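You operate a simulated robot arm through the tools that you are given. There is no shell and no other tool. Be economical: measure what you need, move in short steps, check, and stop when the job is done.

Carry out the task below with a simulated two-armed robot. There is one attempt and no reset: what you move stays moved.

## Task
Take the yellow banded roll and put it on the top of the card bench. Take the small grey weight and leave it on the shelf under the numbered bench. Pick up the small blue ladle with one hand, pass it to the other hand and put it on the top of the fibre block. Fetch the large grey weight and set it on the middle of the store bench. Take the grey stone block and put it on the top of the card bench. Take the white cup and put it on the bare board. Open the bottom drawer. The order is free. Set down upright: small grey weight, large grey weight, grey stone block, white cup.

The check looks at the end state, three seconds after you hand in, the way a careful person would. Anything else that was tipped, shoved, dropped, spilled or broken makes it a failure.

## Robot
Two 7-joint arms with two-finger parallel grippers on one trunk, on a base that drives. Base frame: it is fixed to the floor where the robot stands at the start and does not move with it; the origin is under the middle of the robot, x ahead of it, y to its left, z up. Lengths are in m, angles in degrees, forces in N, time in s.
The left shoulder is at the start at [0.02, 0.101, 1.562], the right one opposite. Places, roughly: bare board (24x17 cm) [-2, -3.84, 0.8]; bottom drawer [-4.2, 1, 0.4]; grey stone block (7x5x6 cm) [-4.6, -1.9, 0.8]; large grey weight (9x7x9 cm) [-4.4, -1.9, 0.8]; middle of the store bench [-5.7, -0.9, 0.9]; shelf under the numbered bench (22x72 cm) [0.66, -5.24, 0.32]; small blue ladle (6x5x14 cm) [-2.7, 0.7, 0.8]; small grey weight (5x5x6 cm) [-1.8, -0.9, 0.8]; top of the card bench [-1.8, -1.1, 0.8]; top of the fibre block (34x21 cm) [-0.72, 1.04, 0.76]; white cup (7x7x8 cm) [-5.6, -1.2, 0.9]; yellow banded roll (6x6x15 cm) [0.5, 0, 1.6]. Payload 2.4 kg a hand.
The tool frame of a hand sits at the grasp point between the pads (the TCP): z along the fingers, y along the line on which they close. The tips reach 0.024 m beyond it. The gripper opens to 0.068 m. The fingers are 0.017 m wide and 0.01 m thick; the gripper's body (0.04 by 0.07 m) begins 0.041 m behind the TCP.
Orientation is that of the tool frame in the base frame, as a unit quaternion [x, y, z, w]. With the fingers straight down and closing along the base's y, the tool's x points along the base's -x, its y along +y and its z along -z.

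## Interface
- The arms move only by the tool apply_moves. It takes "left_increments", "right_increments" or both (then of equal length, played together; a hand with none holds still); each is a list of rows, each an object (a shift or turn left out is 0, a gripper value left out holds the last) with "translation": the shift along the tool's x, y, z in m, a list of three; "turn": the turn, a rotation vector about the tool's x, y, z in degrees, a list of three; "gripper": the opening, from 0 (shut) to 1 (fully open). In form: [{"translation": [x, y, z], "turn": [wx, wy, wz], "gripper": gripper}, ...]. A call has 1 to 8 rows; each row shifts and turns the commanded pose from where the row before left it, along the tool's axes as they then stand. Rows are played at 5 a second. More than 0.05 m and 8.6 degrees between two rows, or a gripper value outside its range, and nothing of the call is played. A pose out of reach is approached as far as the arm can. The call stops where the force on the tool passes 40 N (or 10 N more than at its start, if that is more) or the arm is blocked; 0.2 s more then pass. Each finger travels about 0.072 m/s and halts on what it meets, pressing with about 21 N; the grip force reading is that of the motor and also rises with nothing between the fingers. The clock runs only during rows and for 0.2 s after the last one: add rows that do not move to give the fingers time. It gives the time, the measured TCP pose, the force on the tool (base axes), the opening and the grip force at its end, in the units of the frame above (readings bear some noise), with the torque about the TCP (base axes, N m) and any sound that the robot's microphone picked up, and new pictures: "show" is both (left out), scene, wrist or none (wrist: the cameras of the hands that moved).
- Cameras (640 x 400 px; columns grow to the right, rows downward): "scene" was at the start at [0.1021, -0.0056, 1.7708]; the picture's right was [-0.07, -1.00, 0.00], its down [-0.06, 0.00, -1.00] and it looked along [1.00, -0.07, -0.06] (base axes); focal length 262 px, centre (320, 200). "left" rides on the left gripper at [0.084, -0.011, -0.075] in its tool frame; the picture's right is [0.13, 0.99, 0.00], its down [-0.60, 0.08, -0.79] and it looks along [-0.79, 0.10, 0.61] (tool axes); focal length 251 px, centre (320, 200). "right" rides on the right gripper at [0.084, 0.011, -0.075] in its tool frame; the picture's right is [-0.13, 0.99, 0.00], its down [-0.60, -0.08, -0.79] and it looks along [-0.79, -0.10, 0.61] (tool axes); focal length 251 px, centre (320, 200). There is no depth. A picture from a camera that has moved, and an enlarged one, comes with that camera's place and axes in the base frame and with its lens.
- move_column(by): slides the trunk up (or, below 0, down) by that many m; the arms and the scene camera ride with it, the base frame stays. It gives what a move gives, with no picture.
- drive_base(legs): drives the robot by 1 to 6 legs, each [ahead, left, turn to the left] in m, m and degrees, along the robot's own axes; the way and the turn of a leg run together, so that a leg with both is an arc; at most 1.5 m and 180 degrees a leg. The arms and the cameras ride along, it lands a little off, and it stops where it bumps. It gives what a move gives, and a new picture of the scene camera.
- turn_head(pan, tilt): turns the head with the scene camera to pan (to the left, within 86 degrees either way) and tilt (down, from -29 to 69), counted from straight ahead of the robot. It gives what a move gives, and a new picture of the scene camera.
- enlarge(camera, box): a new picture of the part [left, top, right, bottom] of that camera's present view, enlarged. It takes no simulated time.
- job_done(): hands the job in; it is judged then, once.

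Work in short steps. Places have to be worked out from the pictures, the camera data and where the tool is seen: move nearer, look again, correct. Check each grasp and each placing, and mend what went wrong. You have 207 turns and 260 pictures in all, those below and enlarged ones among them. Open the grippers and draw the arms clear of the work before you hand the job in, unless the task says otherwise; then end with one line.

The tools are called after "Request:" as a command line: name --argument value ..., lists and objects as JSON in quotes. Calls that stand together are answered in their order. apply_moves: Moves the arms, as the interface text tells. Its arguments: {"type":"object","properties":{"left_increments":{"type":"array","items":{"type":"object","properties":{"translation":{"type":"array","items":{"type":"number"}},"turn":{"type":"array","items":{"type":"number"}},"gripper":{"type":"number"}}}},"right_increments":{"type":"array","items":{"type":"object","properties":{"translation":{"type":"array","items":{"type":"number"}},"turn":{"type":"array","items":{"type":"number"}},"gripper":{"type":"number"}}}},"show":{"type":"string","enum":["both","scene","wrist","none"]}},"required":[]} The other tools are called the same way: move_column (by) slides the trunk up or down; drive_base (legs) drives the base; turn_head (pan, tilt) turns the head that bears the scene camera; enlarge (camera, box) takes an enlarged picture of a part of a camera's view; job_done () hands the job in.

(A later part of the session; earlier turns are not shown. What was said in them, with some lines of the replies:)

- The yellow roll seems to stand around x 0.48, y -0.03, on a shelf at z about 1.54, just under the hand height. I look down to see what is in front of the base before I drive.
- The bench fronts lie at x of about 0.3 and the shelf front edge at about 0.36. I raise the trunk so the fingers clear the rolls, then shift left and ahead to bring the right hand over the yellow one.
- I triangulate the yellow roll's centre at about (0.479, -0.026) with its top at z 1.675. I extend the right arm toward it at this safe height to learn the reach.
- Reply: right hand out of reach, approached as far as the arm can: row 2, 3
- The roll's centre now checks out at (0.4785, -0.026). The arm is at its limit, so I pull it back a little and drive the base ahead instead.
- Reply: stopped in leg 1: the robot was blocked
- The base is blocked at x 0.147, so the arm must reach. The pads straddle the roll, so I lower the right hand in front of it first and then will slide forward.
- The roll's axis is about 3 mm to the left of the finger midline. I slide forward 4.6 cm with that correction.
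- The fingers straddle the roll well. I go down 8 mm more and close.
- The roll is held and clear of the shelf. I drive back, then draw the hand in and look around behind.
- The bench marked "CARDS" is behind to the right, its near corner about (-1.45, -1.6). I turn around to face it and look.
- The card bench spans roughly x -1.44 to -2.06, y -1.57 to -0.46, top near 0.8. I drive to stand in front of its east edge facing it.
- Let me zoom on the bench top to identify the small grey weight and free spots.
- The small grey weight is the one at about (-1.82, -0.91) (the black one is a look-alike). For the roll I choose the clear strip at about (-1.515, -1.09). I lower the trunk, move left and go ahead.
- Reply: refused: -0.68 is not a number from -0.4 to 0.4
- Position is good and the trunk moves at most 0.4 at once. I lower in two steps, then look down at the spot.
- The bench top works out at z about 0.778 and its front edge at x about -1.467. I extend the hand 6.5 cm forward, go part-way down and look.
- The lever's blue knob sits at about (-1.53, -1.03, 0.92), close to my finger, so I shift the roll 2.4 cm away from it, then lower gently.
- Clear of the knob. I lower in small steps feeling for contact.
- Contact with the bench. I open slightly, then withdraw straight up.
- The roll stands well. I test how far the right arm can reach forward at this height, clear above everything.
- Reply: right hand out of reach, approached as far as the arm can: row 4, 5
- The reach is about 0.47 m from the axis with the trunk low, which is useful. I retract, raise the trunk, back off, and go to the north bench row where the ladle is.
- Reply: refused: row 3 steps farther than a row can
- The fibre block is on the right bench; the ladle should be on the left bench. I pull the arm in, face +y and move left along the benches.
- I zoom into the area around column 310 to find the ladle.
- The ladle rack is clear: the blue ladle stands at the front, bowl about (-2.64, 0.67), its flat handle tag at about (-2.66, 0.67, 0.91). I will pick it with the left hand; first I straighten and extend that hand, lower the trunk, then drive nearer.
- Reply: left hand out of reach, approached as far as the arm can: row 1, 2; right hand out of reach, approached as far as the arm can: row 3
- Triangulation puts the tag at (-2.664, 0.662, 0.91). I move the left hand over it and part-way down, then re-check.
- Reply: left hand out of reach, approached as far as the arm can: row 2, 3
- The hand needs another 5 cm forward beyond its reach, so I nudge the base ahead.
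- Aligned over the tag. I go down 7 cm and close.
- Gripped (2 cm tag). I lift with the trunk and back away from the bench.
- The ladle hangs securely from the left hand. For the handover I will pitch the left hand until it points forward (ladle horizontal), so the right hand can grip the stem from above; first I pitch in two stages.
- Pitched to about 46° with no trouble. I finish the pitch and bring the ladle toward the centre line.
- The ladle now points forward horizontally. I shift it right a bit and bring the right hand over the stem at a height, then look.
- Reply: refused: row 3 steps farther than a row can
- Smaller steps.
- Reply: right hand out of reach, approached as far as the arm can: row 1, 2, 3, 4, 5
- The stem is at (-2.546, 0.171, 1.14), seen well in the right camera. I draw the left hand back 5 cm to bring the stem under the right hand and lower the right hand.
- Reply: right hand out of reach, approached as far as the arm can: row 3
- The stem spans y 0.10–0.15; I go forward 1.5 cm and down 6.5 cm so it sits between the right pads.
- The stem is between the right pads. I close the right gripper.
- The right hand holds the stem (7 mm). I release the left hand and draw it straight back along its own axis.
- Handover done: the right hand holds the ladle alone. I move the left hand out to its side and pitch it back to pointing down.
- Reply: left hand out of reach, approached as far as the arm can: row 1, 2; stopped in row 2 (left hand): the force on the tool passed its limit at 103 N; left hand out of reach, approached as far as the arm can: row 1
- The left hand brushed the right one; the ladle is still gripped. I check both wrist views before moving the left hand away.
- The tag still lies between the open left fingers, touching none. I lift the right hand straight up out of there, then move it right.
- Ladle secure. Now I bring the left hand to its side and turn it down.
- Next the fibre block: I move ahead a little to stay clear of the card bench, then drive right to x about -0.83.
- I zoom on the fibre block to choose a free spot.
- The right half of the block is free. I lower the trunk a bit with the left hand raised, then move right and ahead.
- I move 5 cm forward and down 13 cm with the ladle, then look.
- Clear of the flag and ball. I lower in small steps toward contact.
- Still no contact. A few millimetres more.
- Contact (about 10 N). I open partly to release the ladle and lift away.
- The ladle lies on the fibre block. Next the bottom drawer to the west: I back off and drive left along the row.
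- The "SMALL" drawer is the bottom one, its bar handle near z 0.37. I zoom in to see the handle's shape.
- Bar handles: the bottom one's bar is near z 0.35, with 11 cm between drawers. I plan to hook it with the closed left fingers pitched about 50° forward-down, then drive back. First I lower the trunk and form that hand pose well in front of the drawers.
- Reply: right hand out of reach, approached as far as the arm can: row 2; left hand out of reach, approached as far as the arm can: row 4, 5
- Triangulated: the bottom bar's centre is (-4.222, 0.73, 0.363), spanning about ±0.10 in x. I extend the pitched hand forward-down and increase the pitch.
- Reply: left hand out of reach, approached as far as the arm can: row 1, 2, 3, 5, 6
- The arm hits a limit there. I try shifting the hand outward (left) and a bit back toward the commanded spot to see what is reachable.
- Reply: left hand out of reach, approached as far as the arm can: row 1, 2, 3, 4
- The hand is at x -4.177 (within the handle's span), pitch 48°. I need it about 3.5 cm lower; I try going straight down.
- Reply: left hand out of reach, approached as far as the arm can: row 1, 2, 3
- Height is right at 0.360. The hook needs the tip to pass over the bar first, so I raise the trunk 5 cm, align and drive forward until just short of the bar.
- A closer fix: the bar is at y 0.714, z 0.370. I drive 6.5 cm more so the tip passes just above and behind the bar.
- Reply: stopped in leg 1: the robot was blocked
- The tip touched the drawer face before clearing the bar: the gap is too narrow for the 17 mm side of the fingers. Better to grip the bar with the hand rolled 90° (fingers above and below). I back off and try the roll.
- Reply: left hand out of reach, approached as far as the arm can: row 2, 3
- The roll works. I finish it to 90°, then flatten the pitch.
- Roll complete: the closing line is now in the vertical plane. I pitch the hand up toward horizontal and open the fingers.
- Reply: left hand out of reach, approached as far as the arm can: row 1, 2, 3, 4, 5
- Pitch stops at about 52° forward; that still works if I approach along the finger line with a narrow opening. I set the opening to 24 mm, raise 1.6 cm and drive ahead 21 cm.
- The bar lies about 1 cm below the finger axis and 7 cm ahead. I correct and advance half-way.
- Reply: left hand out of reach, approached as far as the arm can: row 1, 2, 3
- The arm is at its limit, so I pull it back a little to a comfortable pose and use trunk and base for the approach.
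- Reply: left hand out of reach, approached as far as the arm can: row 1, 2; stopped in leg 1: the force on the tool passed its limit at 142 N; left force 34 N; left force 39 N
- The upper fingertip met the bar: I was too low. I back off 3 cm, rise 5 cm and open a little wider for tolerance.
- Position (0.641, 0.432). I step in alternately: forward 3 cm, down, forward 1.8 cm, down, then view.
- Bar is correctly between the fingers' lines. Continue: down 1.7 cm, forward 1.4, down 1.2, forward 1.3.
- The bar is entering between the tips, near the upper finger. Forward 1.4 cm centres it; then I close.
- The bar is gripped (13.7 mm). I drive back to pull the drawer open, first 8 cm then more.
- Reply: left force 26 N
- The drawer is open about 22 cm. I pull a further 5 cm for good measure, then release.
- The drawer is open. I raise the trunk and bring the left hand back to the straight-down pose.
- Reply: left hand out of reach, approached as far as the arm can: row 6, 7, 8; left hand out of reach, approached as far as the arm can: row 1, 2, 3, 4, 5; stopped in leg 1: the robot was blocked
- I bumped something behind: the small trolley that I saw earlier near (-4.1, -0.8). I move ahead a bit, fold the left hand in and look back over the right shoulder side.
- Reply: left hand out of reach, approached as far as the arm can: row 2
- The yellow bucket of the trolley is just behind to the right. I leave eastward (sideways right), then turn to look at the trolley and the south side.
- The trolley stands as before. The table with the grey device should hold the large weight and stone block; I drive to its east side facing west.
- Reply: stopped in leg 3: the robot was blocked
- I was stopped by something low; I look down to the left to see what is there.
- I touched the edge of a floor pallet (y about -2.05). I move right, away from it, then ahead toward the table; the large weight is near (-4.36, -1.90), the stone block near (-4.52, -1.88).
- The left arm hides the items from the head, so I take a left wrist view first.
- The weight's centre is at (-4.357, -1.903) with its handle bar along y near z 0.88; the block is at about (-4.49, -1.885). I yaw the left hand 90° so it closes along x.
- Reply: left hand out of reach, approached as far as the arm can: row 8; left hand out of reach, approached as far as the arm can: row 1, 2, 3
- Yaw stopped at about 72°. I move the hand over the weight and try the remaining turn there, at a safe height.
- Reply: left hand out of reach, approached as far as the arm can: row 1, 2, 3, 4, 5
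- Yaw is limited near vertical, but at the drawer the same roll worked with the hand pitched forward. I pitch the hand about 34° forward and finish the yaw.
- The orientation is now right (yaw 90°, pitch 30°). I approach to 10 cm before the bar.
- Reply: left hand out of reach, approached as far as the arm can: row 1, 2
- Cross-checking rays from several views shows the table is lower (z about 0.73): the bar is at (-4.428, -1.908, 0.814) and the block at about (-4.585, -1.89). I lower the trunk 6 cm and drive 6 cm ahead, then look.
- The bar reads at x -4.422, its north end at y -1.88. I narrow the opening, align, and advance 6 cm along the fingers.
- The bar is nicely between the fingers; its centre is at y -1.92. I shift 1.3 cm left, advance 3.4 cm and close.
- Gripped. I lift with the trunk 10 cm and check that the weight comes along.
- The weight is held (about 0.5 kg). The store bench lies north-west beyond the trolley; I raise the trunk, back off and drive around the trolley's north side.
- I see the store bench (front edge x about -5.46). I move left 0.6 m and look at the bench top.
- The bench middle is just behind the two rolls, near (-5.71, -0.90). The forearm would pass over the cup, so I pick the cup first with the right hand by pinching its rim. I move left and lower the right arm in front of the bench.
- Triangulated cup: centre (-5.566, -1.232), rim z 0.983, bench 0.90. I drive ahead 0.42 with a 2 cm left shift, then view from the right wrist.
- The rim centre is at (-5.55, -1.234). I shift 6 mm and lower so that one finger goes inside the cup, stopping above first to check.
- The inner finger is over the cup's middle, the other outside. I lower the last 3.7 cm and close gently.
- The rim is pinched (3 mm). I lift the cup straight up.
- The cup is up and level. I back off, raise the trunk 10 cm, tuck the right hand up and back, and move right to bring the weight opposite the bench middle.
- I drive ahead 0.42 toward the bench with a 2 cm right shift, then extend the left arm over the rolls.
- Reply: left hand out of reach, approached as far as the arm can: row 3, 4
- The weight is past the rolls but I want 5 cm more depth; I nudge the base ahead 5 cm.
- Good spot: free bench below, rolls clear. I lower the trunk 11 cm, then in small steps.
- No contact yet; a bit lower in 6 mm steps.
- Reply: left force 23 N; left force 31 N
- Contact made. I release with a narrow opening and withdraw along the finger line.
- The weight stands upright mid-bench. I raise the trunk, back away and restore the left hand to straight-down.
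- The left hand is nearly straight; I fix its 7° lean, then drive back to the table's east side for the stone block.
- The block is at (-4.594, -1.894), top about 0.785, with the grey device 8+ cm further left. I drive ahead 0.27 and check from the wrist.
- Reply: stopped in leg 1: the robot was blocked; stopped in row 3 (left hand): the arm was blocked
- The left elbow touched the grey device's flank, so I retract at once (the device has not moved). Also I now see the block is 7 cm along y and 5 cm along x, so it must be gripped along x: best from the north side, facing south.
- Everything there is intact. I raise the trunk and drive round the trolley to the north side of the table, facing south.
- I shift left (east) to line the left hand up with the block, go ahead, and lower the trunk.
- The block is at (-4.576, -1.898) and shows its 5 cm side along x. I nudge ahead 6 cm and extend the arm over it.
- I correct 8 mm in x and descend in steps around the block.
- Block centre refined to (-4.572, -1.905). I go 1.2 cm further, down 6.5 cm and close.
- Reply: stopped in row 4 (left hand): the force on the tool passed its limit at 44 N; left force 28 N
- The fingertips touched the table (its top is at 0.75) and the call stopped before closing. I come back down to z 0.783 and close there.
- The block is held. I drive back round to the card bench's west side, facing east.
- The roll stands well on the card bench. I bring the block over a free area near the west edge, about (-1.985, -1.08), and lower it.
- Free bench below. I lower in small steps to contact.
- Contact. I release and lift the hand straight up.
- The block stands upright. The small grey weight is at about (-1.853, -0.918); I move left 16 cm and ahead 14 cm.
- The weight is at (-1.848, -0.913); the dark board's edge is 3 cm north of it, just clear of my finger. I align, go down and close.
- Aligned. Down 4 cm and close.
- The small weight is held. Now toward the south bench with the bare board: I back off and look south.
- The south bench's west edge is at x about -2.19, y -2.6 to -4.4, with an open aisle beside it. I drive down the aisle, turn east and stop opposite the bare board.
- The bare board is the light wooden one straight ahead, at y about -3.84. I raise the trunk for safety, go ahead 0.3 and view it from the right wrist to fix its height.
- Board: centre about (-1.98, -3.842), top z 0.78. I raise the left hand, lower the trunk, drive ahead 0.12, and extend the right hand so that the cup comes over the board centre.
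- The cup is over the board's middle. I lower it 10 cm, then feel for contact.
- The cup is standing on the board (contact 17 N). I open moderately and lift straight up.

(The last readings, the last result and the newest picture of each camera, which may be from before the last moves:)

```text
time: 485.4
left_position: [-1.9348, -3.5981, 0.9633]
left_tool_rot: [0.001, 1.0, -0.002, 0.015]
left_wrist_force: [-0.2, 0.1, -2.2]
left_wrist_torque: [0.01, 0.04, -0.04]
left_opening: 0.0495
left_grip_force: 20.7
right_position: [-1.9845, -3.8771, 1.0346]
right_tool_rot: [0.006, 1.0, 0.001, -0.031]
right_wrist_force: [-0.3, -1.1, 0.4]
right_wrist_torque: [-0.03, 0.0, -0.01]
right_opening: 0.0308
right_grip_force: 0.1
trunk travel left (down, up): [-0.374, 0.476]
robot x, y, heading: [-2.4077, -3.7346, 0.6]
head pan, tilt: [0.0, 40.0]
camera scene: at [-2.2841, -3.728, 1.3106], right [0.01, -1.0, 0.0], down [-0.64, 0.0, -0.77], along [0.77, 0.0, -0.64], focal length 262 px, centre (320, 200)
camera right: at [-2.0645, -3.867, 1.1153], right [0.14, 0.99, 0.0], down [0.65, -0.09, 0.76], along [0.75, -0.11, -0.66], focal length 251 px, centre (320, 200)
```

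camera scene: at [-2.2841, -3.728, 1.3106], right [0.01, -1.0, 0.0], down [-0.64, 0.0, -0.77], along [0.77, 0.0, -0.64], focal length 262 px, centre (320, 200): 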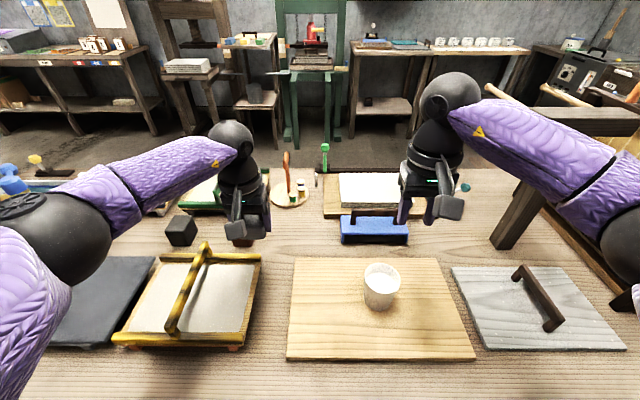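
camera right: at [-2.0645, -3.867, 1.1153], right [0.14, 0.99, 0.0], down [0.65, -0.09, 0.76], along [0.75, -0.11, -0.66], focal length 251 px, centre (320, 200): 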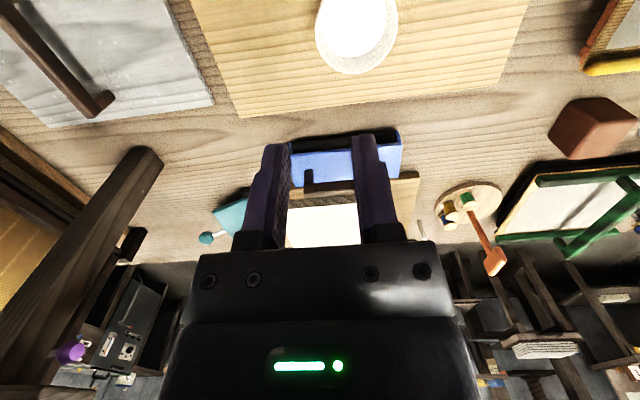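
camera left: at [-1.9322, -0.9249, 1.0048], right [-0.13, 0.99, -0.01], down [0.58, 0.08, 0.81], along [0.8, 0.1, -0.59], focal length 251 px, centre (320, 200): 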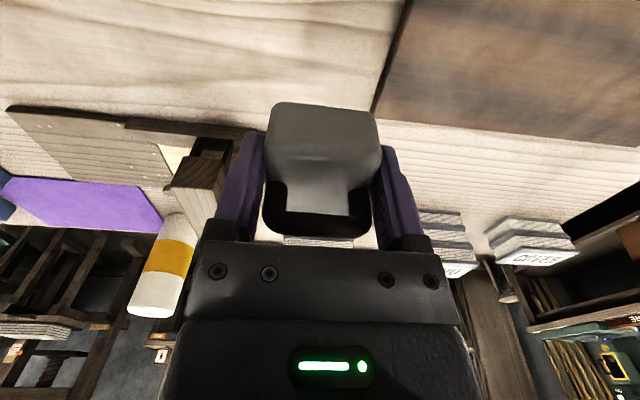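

The cup stands upright on the bare board. Last: the small weight to the shelf under the numbered bench by the east wall. I retract the arms and drive around the north end of this bench, then south along the aisle.

Request:
drive_base --legs '[[-0.4, 0, 0], [0, 1.0, 0], [0, 0.66, 0], [1.5, 0, 0], [0.55, 0, 0]]'

Request:
apply_moves --left_increments '[{"translation": [0.04, 0, 0]}, {"translation": [0.04, 0, 0]}, {"translation": [0.04, 0, 0]}]' --right_increments '[{"translation": [0.045, 0, 0]}, {"translation": [0.045, 0, 0]}, {"translation": [0.045, 0, 0], "gripper": 1}]' --show "none"

Request:
drive_base --legs '[[0, -1.5, 0], [0, -1.3, 0]]'

```text
time: 505.8
left_position: [-0.2826, -1.9243, 0.963]
left_tool_rot: [0.001, 1.0, -0.002, 0.014]
left_wrist_force: [0.8, -0.7, -2.5]
left_wrist_torque: [-0.03, 0.01, -0.01]
left_opening: 0.0497
left_grip_force: 21.1
right_position: [-0.3329, -2.2048, 1.0337]
right_tool_rot: [0.006, 1.0, 0.003, -0.029]
right_wrist_force: [-0.5, 1.0, -1.1]
right_wrist_torque: [0.03, -0.06, -0.02]
right_opening: 0.0306
right_grip_force: 0.1
trunk travel left (down, up): [-0.374, 0.476]
robot x, y, heading: [-0.7547, -2.0578, 0.0]
head pan, tilt: [0.0, 40.0]
camera scene: at [-0.6326, -2.0545, 1.3106], right [0.0, -1.0, 0.0], down [-0.64, 0.0, -0.77], along [0.77, 0.0, -0.64], focal length 262 px, centre (320, 200)
```

scene: 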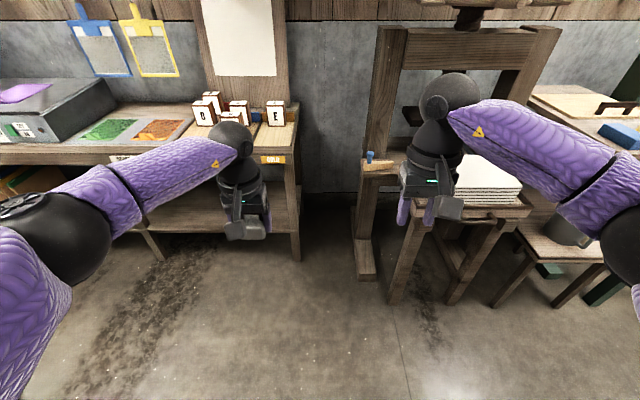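

```text
time: 506.6
left_position: [-0.4043, -1.9235, 0.9583]
left_tool_rot: [0.002, 1.0, -0.002, 0.014]
left_wrist_force: [-0.4, 0.2, -2.0]
left_wrist_torque: [0.0, 0.02, 0.02]
left_opening: 0.0495
left_grip_force: 21.3
right_position: [-0.4688, -2.2024, 1.0422]
right_tool_rot: [0.008, 1.0, 0.002, -0.03]
right_wrist_force: [-0.1, -0.2, 0.8]
right_wrist_torque: [0.03, -0.03, -0.01]
right_opening: 0.0681
right_grip_force: 0.1
trunk travel left (down, up): [-0.374, 0.476]
robot x, y, heading: [-0.7525, -2.0563, 0.2]
head pan, tilt: [0.0, 40.0]
```

```text
time: 520.2
left_position: [-0.4135, -4.7424, 0.9586]
left_tool_rot: [0.01, 1.0, -0.002, 0.015]
left_wrist_force: [-0.9, -0.4, -2.7]
left_wrist_torque: [-0.03, 0.01, -0.03]
left_opening: 0.0499
left_grip_force: 20.8
right_position: [-0.4814, -5.0182, 1.0418]
right_tool_rot: [0.014, 0.999, 0.002, -0.029]
right_wrist_force: [0.0, 0.4, -0.3]
right_wrist_torque: [0.03, 0.0, 0.0]
right_opening: 0.0679
right_grip_force: 0.0
trunk travel left (down, up): [-0.374, 0.476]
robot x, y, heading: [-0.766, -4.8698, -0.6]
head pan, tilt: [0.0, 40.0]
camera scene: at [-0.645, -4.8682, 1.3106], right [-0.01, -1.0, 0.0], down [-0.64, 0.01, -0.77], along [0.77, -0.01, -0.64], focal length 262 px, centre (320, 200)
```

scene: 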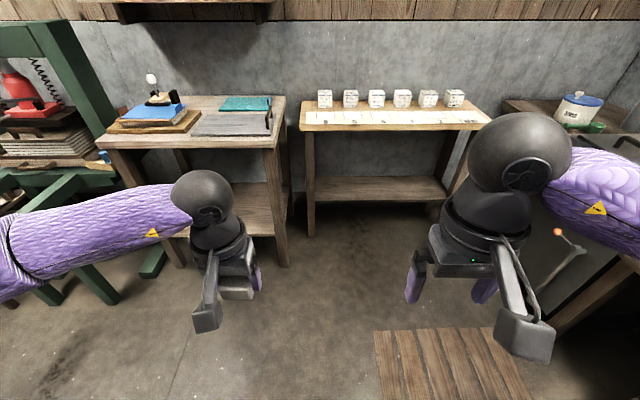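

The numbered bench is the one with six pots: front edge about x 0.46–0.5, y -4.80 to -5.64, shelf at x 0.55–0.77. A duckboard lies on the floor south-west, so I drive straight ahead past it first, with the left hand pulled in, then shift right.

Request:
apply_moves --left_increments '[{"translation": [0.04, 0, 0]}, {"translation": [0.04, 0, 0]}, {"translation": [0, 0, -0.03]}]' --right_increments '[{"translation": [0.03, 0, -0.03]}, {"translation": [0.03, 0, -0.03]}, {"translation": [0, 0, -0.04]}]' --show "none"

Request:
drive_base --legs '[[0.91, 0, 0.6], [0, -0.2, 0]]'

```text
time: 521.0
left_position: [-0.4946, -4.7387, 0.9849]
left_tool_rot: [0.01, 1.0, -0.002, 0.014]
left_wrist_force: [-0.4, 1.0, -2.3]
left_wrist_torque: [0.0, 0.03, 0.01]
left_opening: 0.0497
left_grip_force: 21.3
right_position: [-0.5374, -5.0188, 1.1466]
right_tool_rot: [0.014, 0.999, 0.001, -0.029]
right_wrist_force: [-0.3, -0.1, -0.1]
right_wrist_torque: [0.04, 0.02, -0.02]
right_opening: 0.068
right_grip_force: 0.1
trunk travel left (down, up): [-0.374, 0.476]
robot x, y, heading: [-0.7693, -4.8685, -1.0]
head pan, tilt: [0.0, 40.0]
```

```text
time: 527.1
left_position: [0.4304, -4.9323, 0.9843]
left_tool_rot: [-0.003, 1.0, -0.002, 0.015]
left_wrist_force: [0.8, -0.5, -1.4]
left_wrist_torque: [-0.01, 0.03, 0.01]
left_opening: 0.0497
left_grip_force: 21.2
right_position: [0.3963, -5.2126, 1.1451]
right_tool_rot: [0.0, 1.0, 0.001, -0.029]
right_wrist_force: [0.9, -0.6, -0.1]
right_wrist_torque: [-0.02, 0.0, 0.02]
right_opening: 0.0678
right_grip_force: 0.0
trunk travel left (down, up): [-0.374, 0.476]
robot x, y, heading: [0.1597, -5.069, 0.9]
head pan, tilt: [0.0, 40.0]
camera scene: at [0.2831, -5.0651, 1.3106], right [0.02, -1.0, 0.0], down [-0.64, -0.01, -0.77], along [0.77, 0.01, -0.64], focal length 262 px, centre (320, 200)
```

scene: 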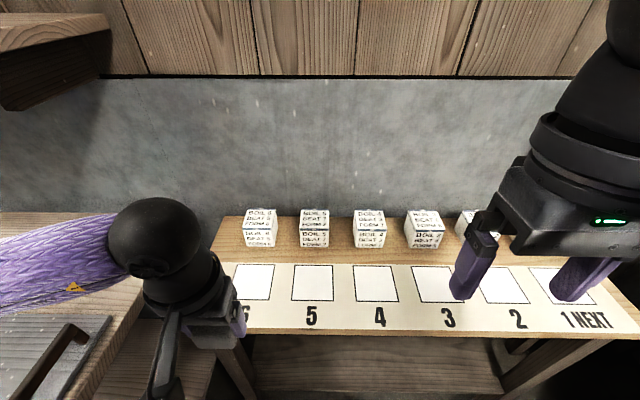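

Bench confirmed: front edge x 0.509, top z 0.778. To keep the left elbow away from the neighbouring bench I shift right 15 cm, then lower the trunk with the hand in front of the bench.

Request:
drive_base --legs '[[0, -0.15, -0.8]]'

Request:
move_column --by -0.18

Request:
turn_head --pan 25 --tilt 55

```text
time: 528.5
left_position: [0.4329, -5.0873, 0.9856]
left_tool_rot: [0.002, 1.0, -0.001, 0.015]
left_wrist_force: [-0.3, 0.2, -3.0]
left_wrist_torque: [0.01, 0.0, -0.02]
left_opening: 0.0497
left_grip_force: 20.6
right_position: [0.3963, -5.3675, 1.145]
right_tool_rot: [0.005, 1.0, 0.001, -0.03]
right_wrist_force: [-1.3, -0.4, -0.1]
right_wrist_torque: [0.01, -0.05, 0.0]
right_opening: 0.068
right_grip_force: 0.0
trunk travel left (down, up): [-0.374, 0.476]
robot x, y, heading: [0.1645, -5.2175, 0.1]
head pan, tilt: [0.0, 40.0]
camera scene: at [0.2846, -5.218, 1.3106], right [0.0, -1.0, 0.0], down [-0.64, 0.0, -0.77], along [0.77, 0.0, -0.64], focal length 262 px, centre (320, 200)
```

scene: 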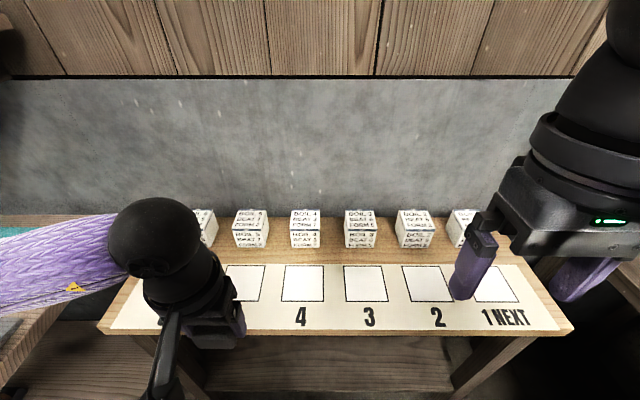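

```text
time: 530.5
left_position: [0.4321, -5.0858, 0.8057]
left_tool_rot: [0.002, 1.0, -0.002, 0.015]
left_wrist_force: [0.3, -0.2, -2.5]
left_wrist_torque: [-0.03, -0.01, 0.01]
left_opening: 0.0499
left_grip_force: 21.1
right_position: [0.3957, -5.3642, 0.9666]
right_tool_rot: [0.005, 1.0, 0.002, -0.03]
right_wrist_force: [0.0, -0.2, 0.0]
right_wrist_torque: [0.03, 0.02, 0.0]
right_opening: 0.0678
right_grip_force: 0.0
trunk travel left (down, up): [-0.194, 0.656]
robot x, y, heading: [0.166, -5.2195, 0.3]
head pan, tilt: [0.0, 40.0]
```

```text
time: 531.3
left_position: [0.4331, -5.0851, 0.8052]
left_tool_rot: [0.002, 1.0, -0.002, 0.015]
left_wrist_force: [-0.3, 0.0, -2.7]
left_wrist_torque: [0.0, 0.02, -0.04]
left_opening: 0.0499
left_grip_force: 20.8
right_position: [0.3973, -5.3645, 0.9656]
right_tool_rot: [0.005, 1.0, 0.002, -0.03]
right_wrist_force: [0.3, 1.3, 0.6]
right_wrist_torque: [0.0, -0.02, -0.03]
right_opening: 0.0677
right_grip_force: 0.1
trunk travel left (down, up): [-0.194, 0.656]
robot x, y, heading: [0.1645, -5.2205, 0.2]
head pan, tilt: [25.0, 55.0]
camera scene: at [0.3034, -5.1868, 1.1075], right [0.43, -0.9, 0.0], down [-0.74, -0.35, -0.57], along [0.52, 0.24, -0.82], focal length 262 px, centre (320, 200)
```

scene: 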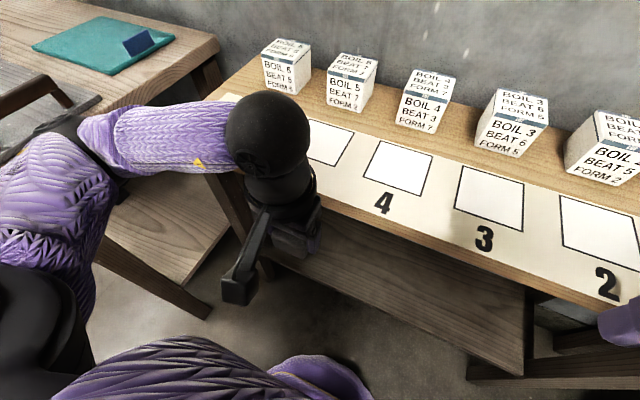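

The elbow has about 7 cm to the neighbouring bench. I shift the base right 7 cm and the hand 4 cm inward, then lower the trunk and arm.

Request:
drive_base --legs '[[0, -0.07, 0]]'

Request:
apply_moves --left_increments '[{"translation": [0, -0.02, 0.03]}, {"translation": [0, -0.02, 0.04]}, {"translation": [0, 0, 0.04]}, {"translation": [0, 0, 0.04]}, {}]' --show "scene"

```text
time: 532.4
left_position: [0.434, -5.1548, 0.806]
left_tool_rot: [0.002, 1.0, -0.002, 0.015]
left_wrist_force: [-0.2, 0.1, -2.4]
left_wrist_torque: [0.0, 0.05, -0.02]
left_opening: 0.0499
left_grip_force: 20.6
right_position: [0.3964, -5.4344, 0.9649]
right_tool_rot: [0.007, 1.0, 0.002, -0.03]
right_wrist_force: [-0.1, 0.8, 0.8]
right_wrist_torque: [0.01, -0.01, -0.01]
right_opening: 0.0678
right_grip_force: 0.1
trunk travel left (down, up): [-0.194, 0.656]
robot x, y, heading: [0.164, -5.2894, -0.1]
head pan, tilt: [25.0, 55.0]
camera scene: at [0.3036, -5.2551, 1.1074], right [0.43, -0.9, 0.0], down [-0.74, -0.35, -0.57], along [0.52, 0.24, -0.82], focal length 262 px, centre (320, 200)
```

scene: 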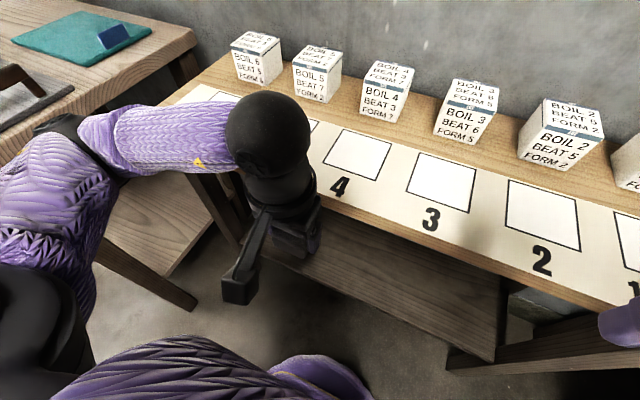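

```text
time: 533.5
left_position: [0.4385, -5.1959, 0.6536]
left_tool_rot: [0.002, 1.0, -0.002, 0.015]
left_wrist_force: [0.8, 0.0, -1.5]
left_wrist_torque: [0.02, 0.02, 0.01]
left_opening: 0.0496
left_grip_force: 21.1
right_position: [0.3968, -5.4333, 0.9662]
right_tool_rot: [0.007, 1.0, 0.002, -0.03]
right_wrist_force: [0.7, 0.2, 0.0]
right_wrist_torque: [-0.01, 0.02, -0.01]
right_opening: 0.0681
right_grip_force: 0.1
trunk travel left (down, up): [-0.194, 0.656]
robot x, y, heading: [0.1613, -5.2874, 0.0]
head pan, tilt: [25.0, 55.0]
camera scene: at [0.3037, -5.2551, 1.1075], right [0.43, -0.9, 0.0], down [-0.74, -0.35, -0.57], along [0.52, 0.24, -0.82], focal length 262 px, centre (320, 200)
```

scene: 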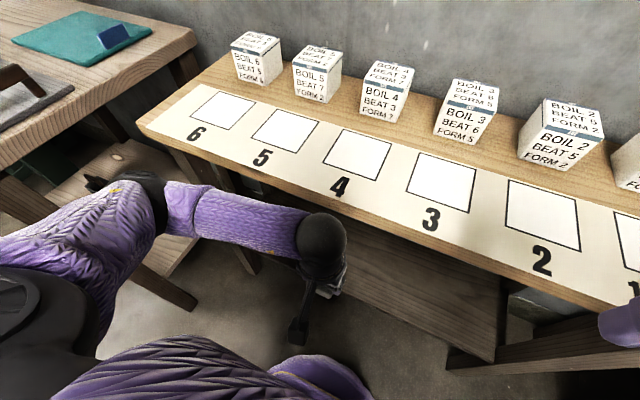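

Going well. I raise the right hand for clearance, lower the trunk fully, and continue down with the left arm.

Request:
apply_moves --right_increments '[{"translation": [0, 0, -0.04]}, {"translation": [0, 0, -0.04]}, {"translation": [0, 0, -0.04]}]' --show "none"

Request:
move_column --by -0.185

Request:
apply_moves --left_increments '[{"translation": [0, 0, 0.02]}, {"translation": [0, 0, 0.02]}, {}]' --show "both"

```text
time: 534.4
left_position: [0.4378, -5.1968, 0.6533]
left_tool_rot: [0.002, 1.0, -0.002, 0.014]
left_wrist_force: [-0.5, 0.7, -2.7]
left_wrist_torque: [0.0, 0.03, 0.01]
left_opening: 0.0498
left_grip_force: 20.7
right_position: [0.4026, -5.4325, 1.0866]
right_tool_rot: [0.005, 1.0, 0.003, -0.029]
right_wrist_force: [0.5, 0.1, -0.5]
right_wrist_torque: [0.02, 0.04, -0.04]
right_opening: 0.068
right_grip_force: 0.0
trunk travel left (down, up): [-0.194, 0.656]
robot x, y, heading: [0.1626, -5.2837, 0.1]
head pan, tilt: [25.0, 55.0]
```

```text
time: 536.4
left_position: [0.436, -5.195, 0.4702]
left_tool_rot: [0.001, 1.0, -0.002, 0.014]
left_wrist_force: [0.8, -0.1, -1.8]
left_wrist_torque: [0.02, 0.0, 0.04]
left_opening: 0.0497
left_grip_force: 20.8
right_position: [0.4507, -5.4333, 0.8717]
right_tool_rot: [0.007, 0.995, 0.002, -0.103]
right_wrist_force: [0.2, -0.5, -0.2]
right_wrist_torque: [0.0, -0.02, 0.0]
right_opening: 0.0678
right_grip_force: 0.1
trunk travel left (down, up): [-0.009, 0.841]
robot x, y, heading: [0.166, -5.2851, 0.2]
head pan, tilt: [25.0, 55.0]
```

```text
time: 537.2
left_position: [0.4377, -5.1952, 0.431]
left_tool_rot: [0.002, 1.0, -0.001, 0.016]
left_wrist_force: [0.3, -1.0, -1.8]
left_wrist_torque: [0.05, -0.01, -0.03]
left_opening: 0.0497
left_grip_force: 20.7
right_position: [0.4515, -5.4341, 0.8721]
right_tool_rot: [0.007, 0.995, 0.002, -0.104]
right_wrist_force: [0.2, -0.3, -0.8]
right_wrist_torque: [0.02, 0.03, 0.01]
right_opening: 0.068
right_grip_force: 0.0
trunk travel left (down, up): [-0.009, 0.841]
robot x, y, heading: [0.1635, -5.2894, 0.6]
head pan, tilt: [25.0, 55.0]
camera scene: at [0.3652, -5.2549, 0.9156], right [0.43, -0.9, 0.0], down [-0.74, -0.35, -0.57], along [0.52, 0.24, -0.82], focal length 262 px, centre (320, 200)
camera left: at [0.3521, -5.206, 0.5017], right [-0.13, 0.99, -0.01], down [0.58, 0.08, 0.81], along [0.8, 0.1, -0.59], focal length 251 px, centre (320, 200)
```

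scene: 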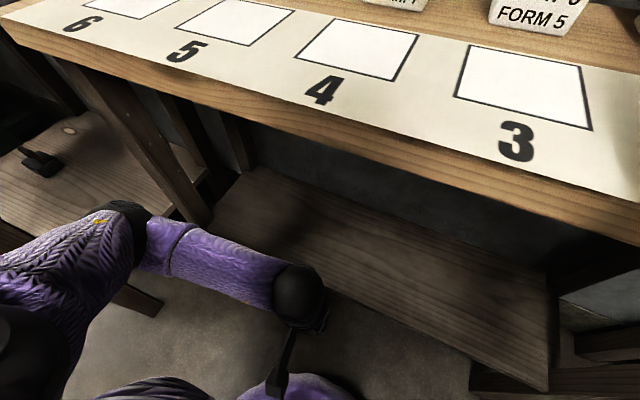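
left: 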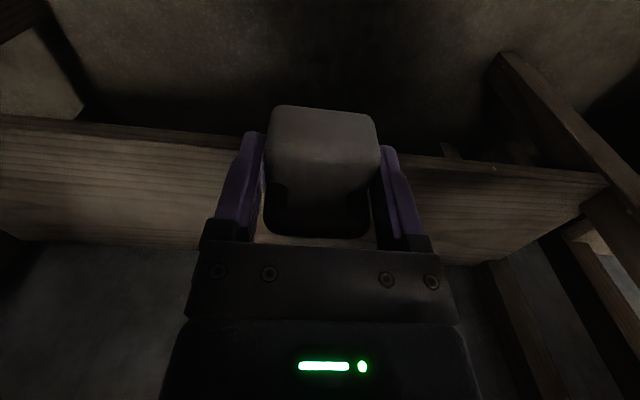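

The shelf's front edge is at x about 0.55, surface near z 0.29–0.32, and the space is clear. I lower 3 cm and move the hand 16 cm forward under the bench.

Request:
apply_moves --left_increments '[{"translation": [0, 0, 0.03]}, {"translation": [-0.04, 0, 0]}, {"translation": [-0.04, 0, 0]}, {"translation": [-0.04, 0, 0]}, {"translation": [-0.04, 0, 0]}, {}]' --show "both"

```text
time: 538.6
left_position: [0.5984, -5.1975, 0.4048]
left_tool_rot: [0.001, 1.0, -0.003, 0.014]
left_wrist_force: [0.5, 0.5, -2.3]
left_wrist_torque: [-0.03, 0.0, 0.0]
left_opening: 0.0497
left_grip_force: 21.0
right_position: [0.4513, -5.4336, 0.8726]
right_tool_rot: [0.006, 0.995, 0.002, -0.103]
right_wrist_force: [-1.0, 0.2, 0.6]
right_wrist_torque: [-0.01, 0.0, -0.01]
right_opening: 0.068
right_grip_force: 0.0
trunk travel left (down, up): [-0.009, 0.841]
robot x, y, heading: [0.1649, -5.2865, 0.2]
head pan, tilt: [25.0, 55.0]
camera scene: at [0.3653, -5.2549, 0.9156], right [0.43, -0.9, 0.0], down [-0.74, -0.35, -0.57], along [0.52, 0.24, -0.82], focal length 262 px, centre (320, 200)
camera left: at [0.5125, -5.2085, 0.4772], right [-0.12, 0.99, -0.01], down [0.58, 0.08, 0.81], along [0.8, 0.1, -0.59], focal length 251 px, centre (320, 200)
```

scene: 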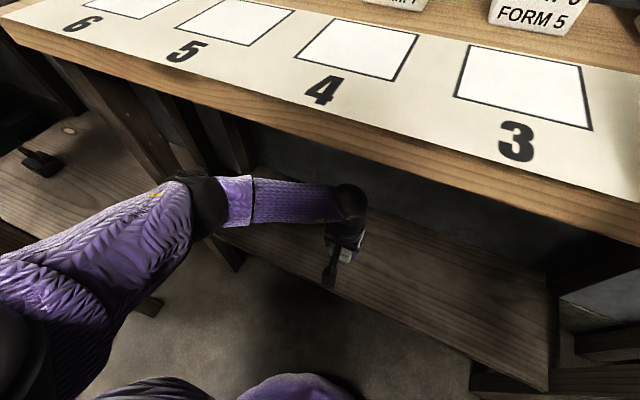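
left: 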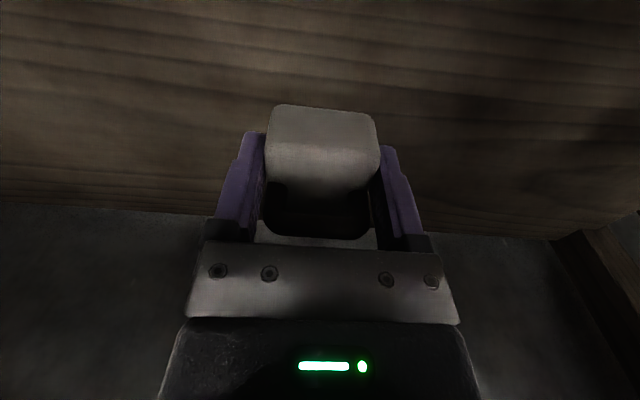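

Over the shelf. Two centimetres further in, then down in steps.

Request:
apply_moves --left_increments '[{"translation": [-0.02, 0, 0.01]}, {"translation": [0, 0, 0.02]}, {"translation": [0, 0, 0.012]}, {}]' --show "none"

Request:
apply_moves --left_increments '[{"translation": [0, 0, 0.005]}, {"translation": [0, 0, 0.005]}, {}]' --show "none"

```text
time: 539.6
left_position: [0.6224, -5.1957, 0.3631]
left_tool_rot: [0.002, 1.0, -0.002, 0.014]
left_wrist_force: [-0.8, -0.2, -2.6]
left_wrist_torque: [-0.01, 0.03, -0.01]
left_opening: 0.0496
left_grip_force: 21.6
right_position: [0.4511, -5.4354, 0.8725]
right_tool_rot: [0.005, 0.995, 0.001, -0.103]
right_wrist_force: [0.3, 0.2, 0.1]
right_wrist_torque: [0.01, 0.01, 0.0]
right_opening: 0.0679
right_grip_force: 0.1
trunk travel left (down, up): [-0.009, 0.841]
robot x, y, heading: [0.1654, -5.2905, 0.3]
head pan, tilt: [25.0, 55.0]
```

```text
time: 540.4
left_position: [0.6201, -5.1964, 0.3544]
left_tool_rot: [0.002, 1.0, -0.002, 0.015]
left_wrist_force: [-1.6, 1.2, 5.4]
left_wrist_torque: [0.22, -0.16, 0.07]
left_opening: 0.0497
left_grip_force: 20.4
right_position: [0.4516, -5.4332, 0.8734]
right_tool_rot: [0.006, 0.995, 0.0, -0.102]
right_wrist_force: [-0.1, -0.1, 0.4]
right_wrist_torque: [0.02, 0.03, -0.01]
right_opening: 0.068
right_grip_force: 0.1
trunk travel left (down, up): [-0.009, 0.841]
robot x, y, heading: [0.1646, -5.2878, 0.4]
head pan, tilt: [25.0, 55.0]
```

Contact with the shelf. I open the gripper, rise a few centimetres and back out.

Request:
apply_moves --left_increments '[{"gripper": 1}, {}, {}, {"translation": [0, 0, -0.025]}, {"translation": [0, 0, -0.03]}, {}]' --show "wrist"

```text
time: 541.8
left_position: [0.619, -5.1961, 0.4081]
left_tool_rot: [0.002, 1.0, -0.002, 0.015]
left_wrist_force: [0.1, 0.4, 0.4]
left_wrist_torque: [-0.03, -0.01, -0.05]
left_opening: 0.0681
left_grip_force: 0.1
right_position: [0.4518, -5.4342, 0.874]
right_tool_rot: [0.006, 0.995, 0.002, -0.103]
right_wrist_force: [-0.2, -0.3, 0.1]
right_wrist_torque: [-0.01, 0.0, 0.0]
right_opening: 0.0681
right_grip_force: 0.1
trunk travel left (down, up): [-0.009, 0.841]
robot x, y, heading: [0.1645, -5.2887, 0.1]
head pan, tilt: [25.0, 55.0]
camera left: at [0.5329, -5.2074, 0.4794], right [-0.13, 0.99, -0.01], down [0.58, 0.08, 0.81], along [0.8, 0.1, -0.59], focal length 251 px, centre (320, 200)
```

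left: 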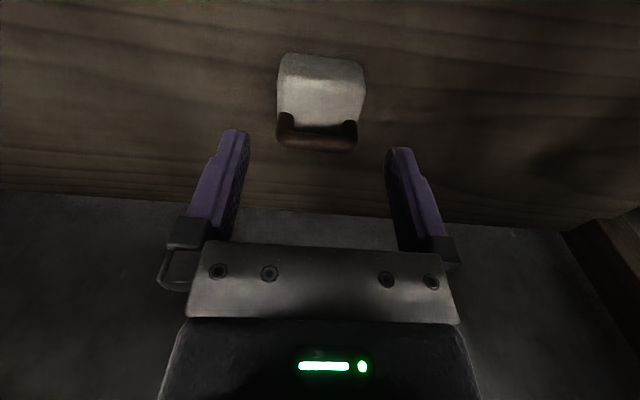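

The weight stands upright on the shelf. I withdraw the hand, back the robot away, and raise the arms.

Request:
apply_moves --left_increments '[{"translation": [0, 0, -0.015]}, {"translation": [0.04, 0, 0]}, {"translation": [0.04, 0, 0]}, {"translation": [0.04, 0, 0]}, {"translation": [0.04, 0, 0]}, {"translation": [0.02, 0, 0]}, {}]' --show "none"

Request:
move_column --by 0.3

Request:
turn_head --pan 10 --tilt 45

```text
time: 543.4
left_position: [0.4376, -5.1963, 0.4191]
left_tool_rot: [0.002, 1.0, -0.002, 0.015]
left_wrist_force: [0.5, 0.1, 0.0]
left_wrist_torque: [0.0, -0.01, -0.01]
left_opening: 0.0683
left_grip_force: 0.0
right_position: [0.4508, -5.4332, 0.8721]
right_tool_rot: [0.006, 0.995, 0.002, -0.103]
right_wrist_force: [-0.6, -0.1, -0.4]
right_wrist_torque: [-0.02, -0.04, 0.01]
right_opening: 0.068
right_grip_force: 0.1
trunk travel left (down, up): [-0.009, 0.841]
robot x, y, heading: [0.1629, -5.2881, 0.3]
head pan, tilt: [25.0, 55.0]
```

```text
time: 546.4
left_position: [0.4382, -5.1955, 0.7182]
left_tool_rot: [0.001, 1.0, -0.002, 0.013]
left_wrist_force: [0.0, 0.4, 0.2]
left_wrist_torque: [-0.02, 0.0, 0.02]
left_opening: 0.0678
left_grip_force: 0.0
right_position: [0.4506, -5.4336, 1.1733]
right_tool_rot: [0.007, 0.995, 0.002, -0.103]
right_wrist_force: [0.4, 0.2, -0.3]
right_wrist_torque: [-0.01, -0.03, 0.0]
right_opening: 0.0678
right_grip_force: 0.1
trunk travel left (down, up): [-0.309, 0.541]
robot x, y, heading: [0.1646, -5.2881, 0.1]
head pan, tilt: [25.0, 55.0]
```

```text
time: 547.2
left_position: [0.4391, -5.1941, 0.7179]
left_tool_rot: [0.002, 1.0, -0.002, 0.015]
left_wrist_force: [0.2, 0.7, -0.2]
left_wrist_torque: [0.02, 0.01, 0.0]
left_opening: 0.0681
left_grip_force: 0.1
right_position: [0.4512, -5.4349, 1.1718]
right_tool_rot: [0.007, 0.995, 0.002, -0.103]
right_wrist_force: [-0.2, 0.0, 0.4]
right_wrist_torque: [-0.01, 0.0, -0.04]
right_opening: 0.0682
right_grip_force: 0.0
trunk travel left (down, up): [-0.309, 0.541]
robot x, y, heading: [0.1627, -5.2895, 0.0]
head pan, tilt: [10.0, 45.0]
camera scene: at [0.2912, -5.2715, 1.2377], right [0.18, -0.98, 0.0], down [-0.7, -0.13, -0.71], along [0.7, 0.13, -0.71], focal length 262 px, centre (320, 200)
```

scene: 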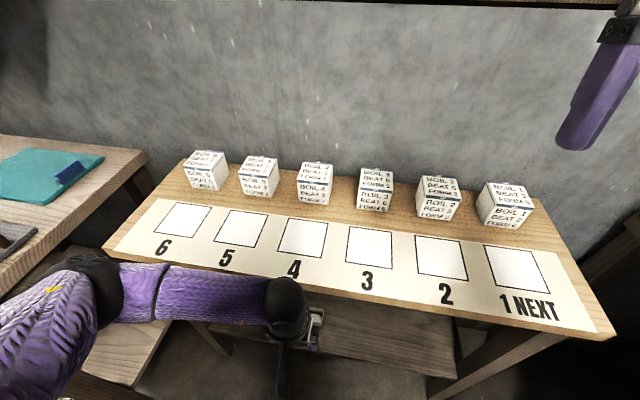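

Everything is placed. I raise the trunk so both arms are clear above the bench, then hand in.

Request:
move_column --by 0.35

Request:
apply_moves --left_increments '[{"gripper": 1}, {}]' --right_increments '[{"gripper": 1}, {}]' --show "scene"

```text
time: 550.6
left_position: [0.438, -5.1962, 1.0688]
left_tool_rot: [0.002, 1.0, -0.002, 0.014]
left_wrist_force: [-0.2, -0.9, 0.0]
left_wrist_torque: [0.02, 0.01, 0.01]
left_opening: 0.0681
left_grip_force: 0.1
right_position: [0.4517, -5.4335, 1.522]
right_tool_rot: [0.006, 0.995, 0.001, -0.104]
right_wrist_force: [-0.5, 1.2, -0.6]
right_wrist_torque: [-0.03, 0.02, -0.01]
right_opening: 0.0681
right_grip_force: 0.1
trunk travel left (down, up): [-0.659, 0.191]
robot x, y, heading: [0.1638, -5.2883, 0.1]
head pan, tilt: [10.0, 45.0]
```

```text
time: 551.2
left_position: [0.4391, -5.195, 1.0682]
left_tool_rot: [0.001, 1.0, -0.002, 0.015]
left_wrist_force: [-0.7, -0.3, 0.2]
left_wrist_torque: [0.01, -0.01, -0.01]
left_opening: 0.0679
left_grip_force: 0.1
right_position: [0.4506, -5.4337, 1.5225]
right_tool_rot: [0.007, 0.995, 0.001, -0.103]
right_wrist_force: [-0.5, -1.2, -0.2]
right_wrist_torque: [0.02, 0.0, -0.02]
right_opening: 0.0679
right_grip_force: 0.0
trunk travel left (down, up): [-0.659, 0.191]
robot x, y, heading: [0.1664, -5.2842, 0.0]
head pan, tilt: [10.0, 45.0]
camera scene: at [0.2563, -5.2717, 1.5894], right [0.18, -0.98, 0.0], down [-0.7, -0.13, -0.71], along [0.7, 0.13, -0.71], focal length 262 px, centre (320, 200)
```

scene: 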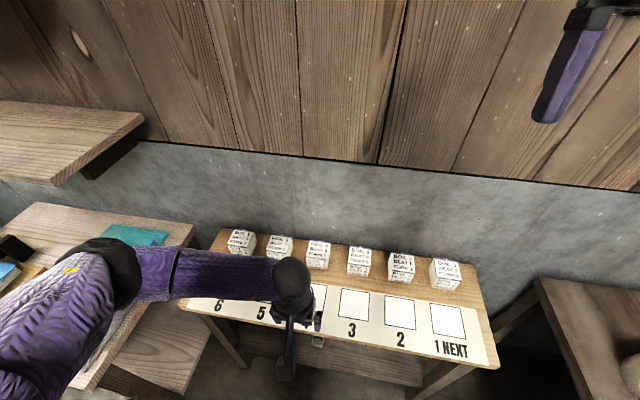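

Both grippers are open and the arms are clear. I hand the job in.

Request:
job_done

```text
The job is handed in.
```

I placed all six items and opened the bottom drawer, then handed the job in. The risk is four bumps: the trolley behind the drawers, a floor pallet, the grey device on the weights' table, and a block while I reached for the roll. I saw no clear sign that anything moved, but my estimates of the trolley's position vary by up to about 6 cm.
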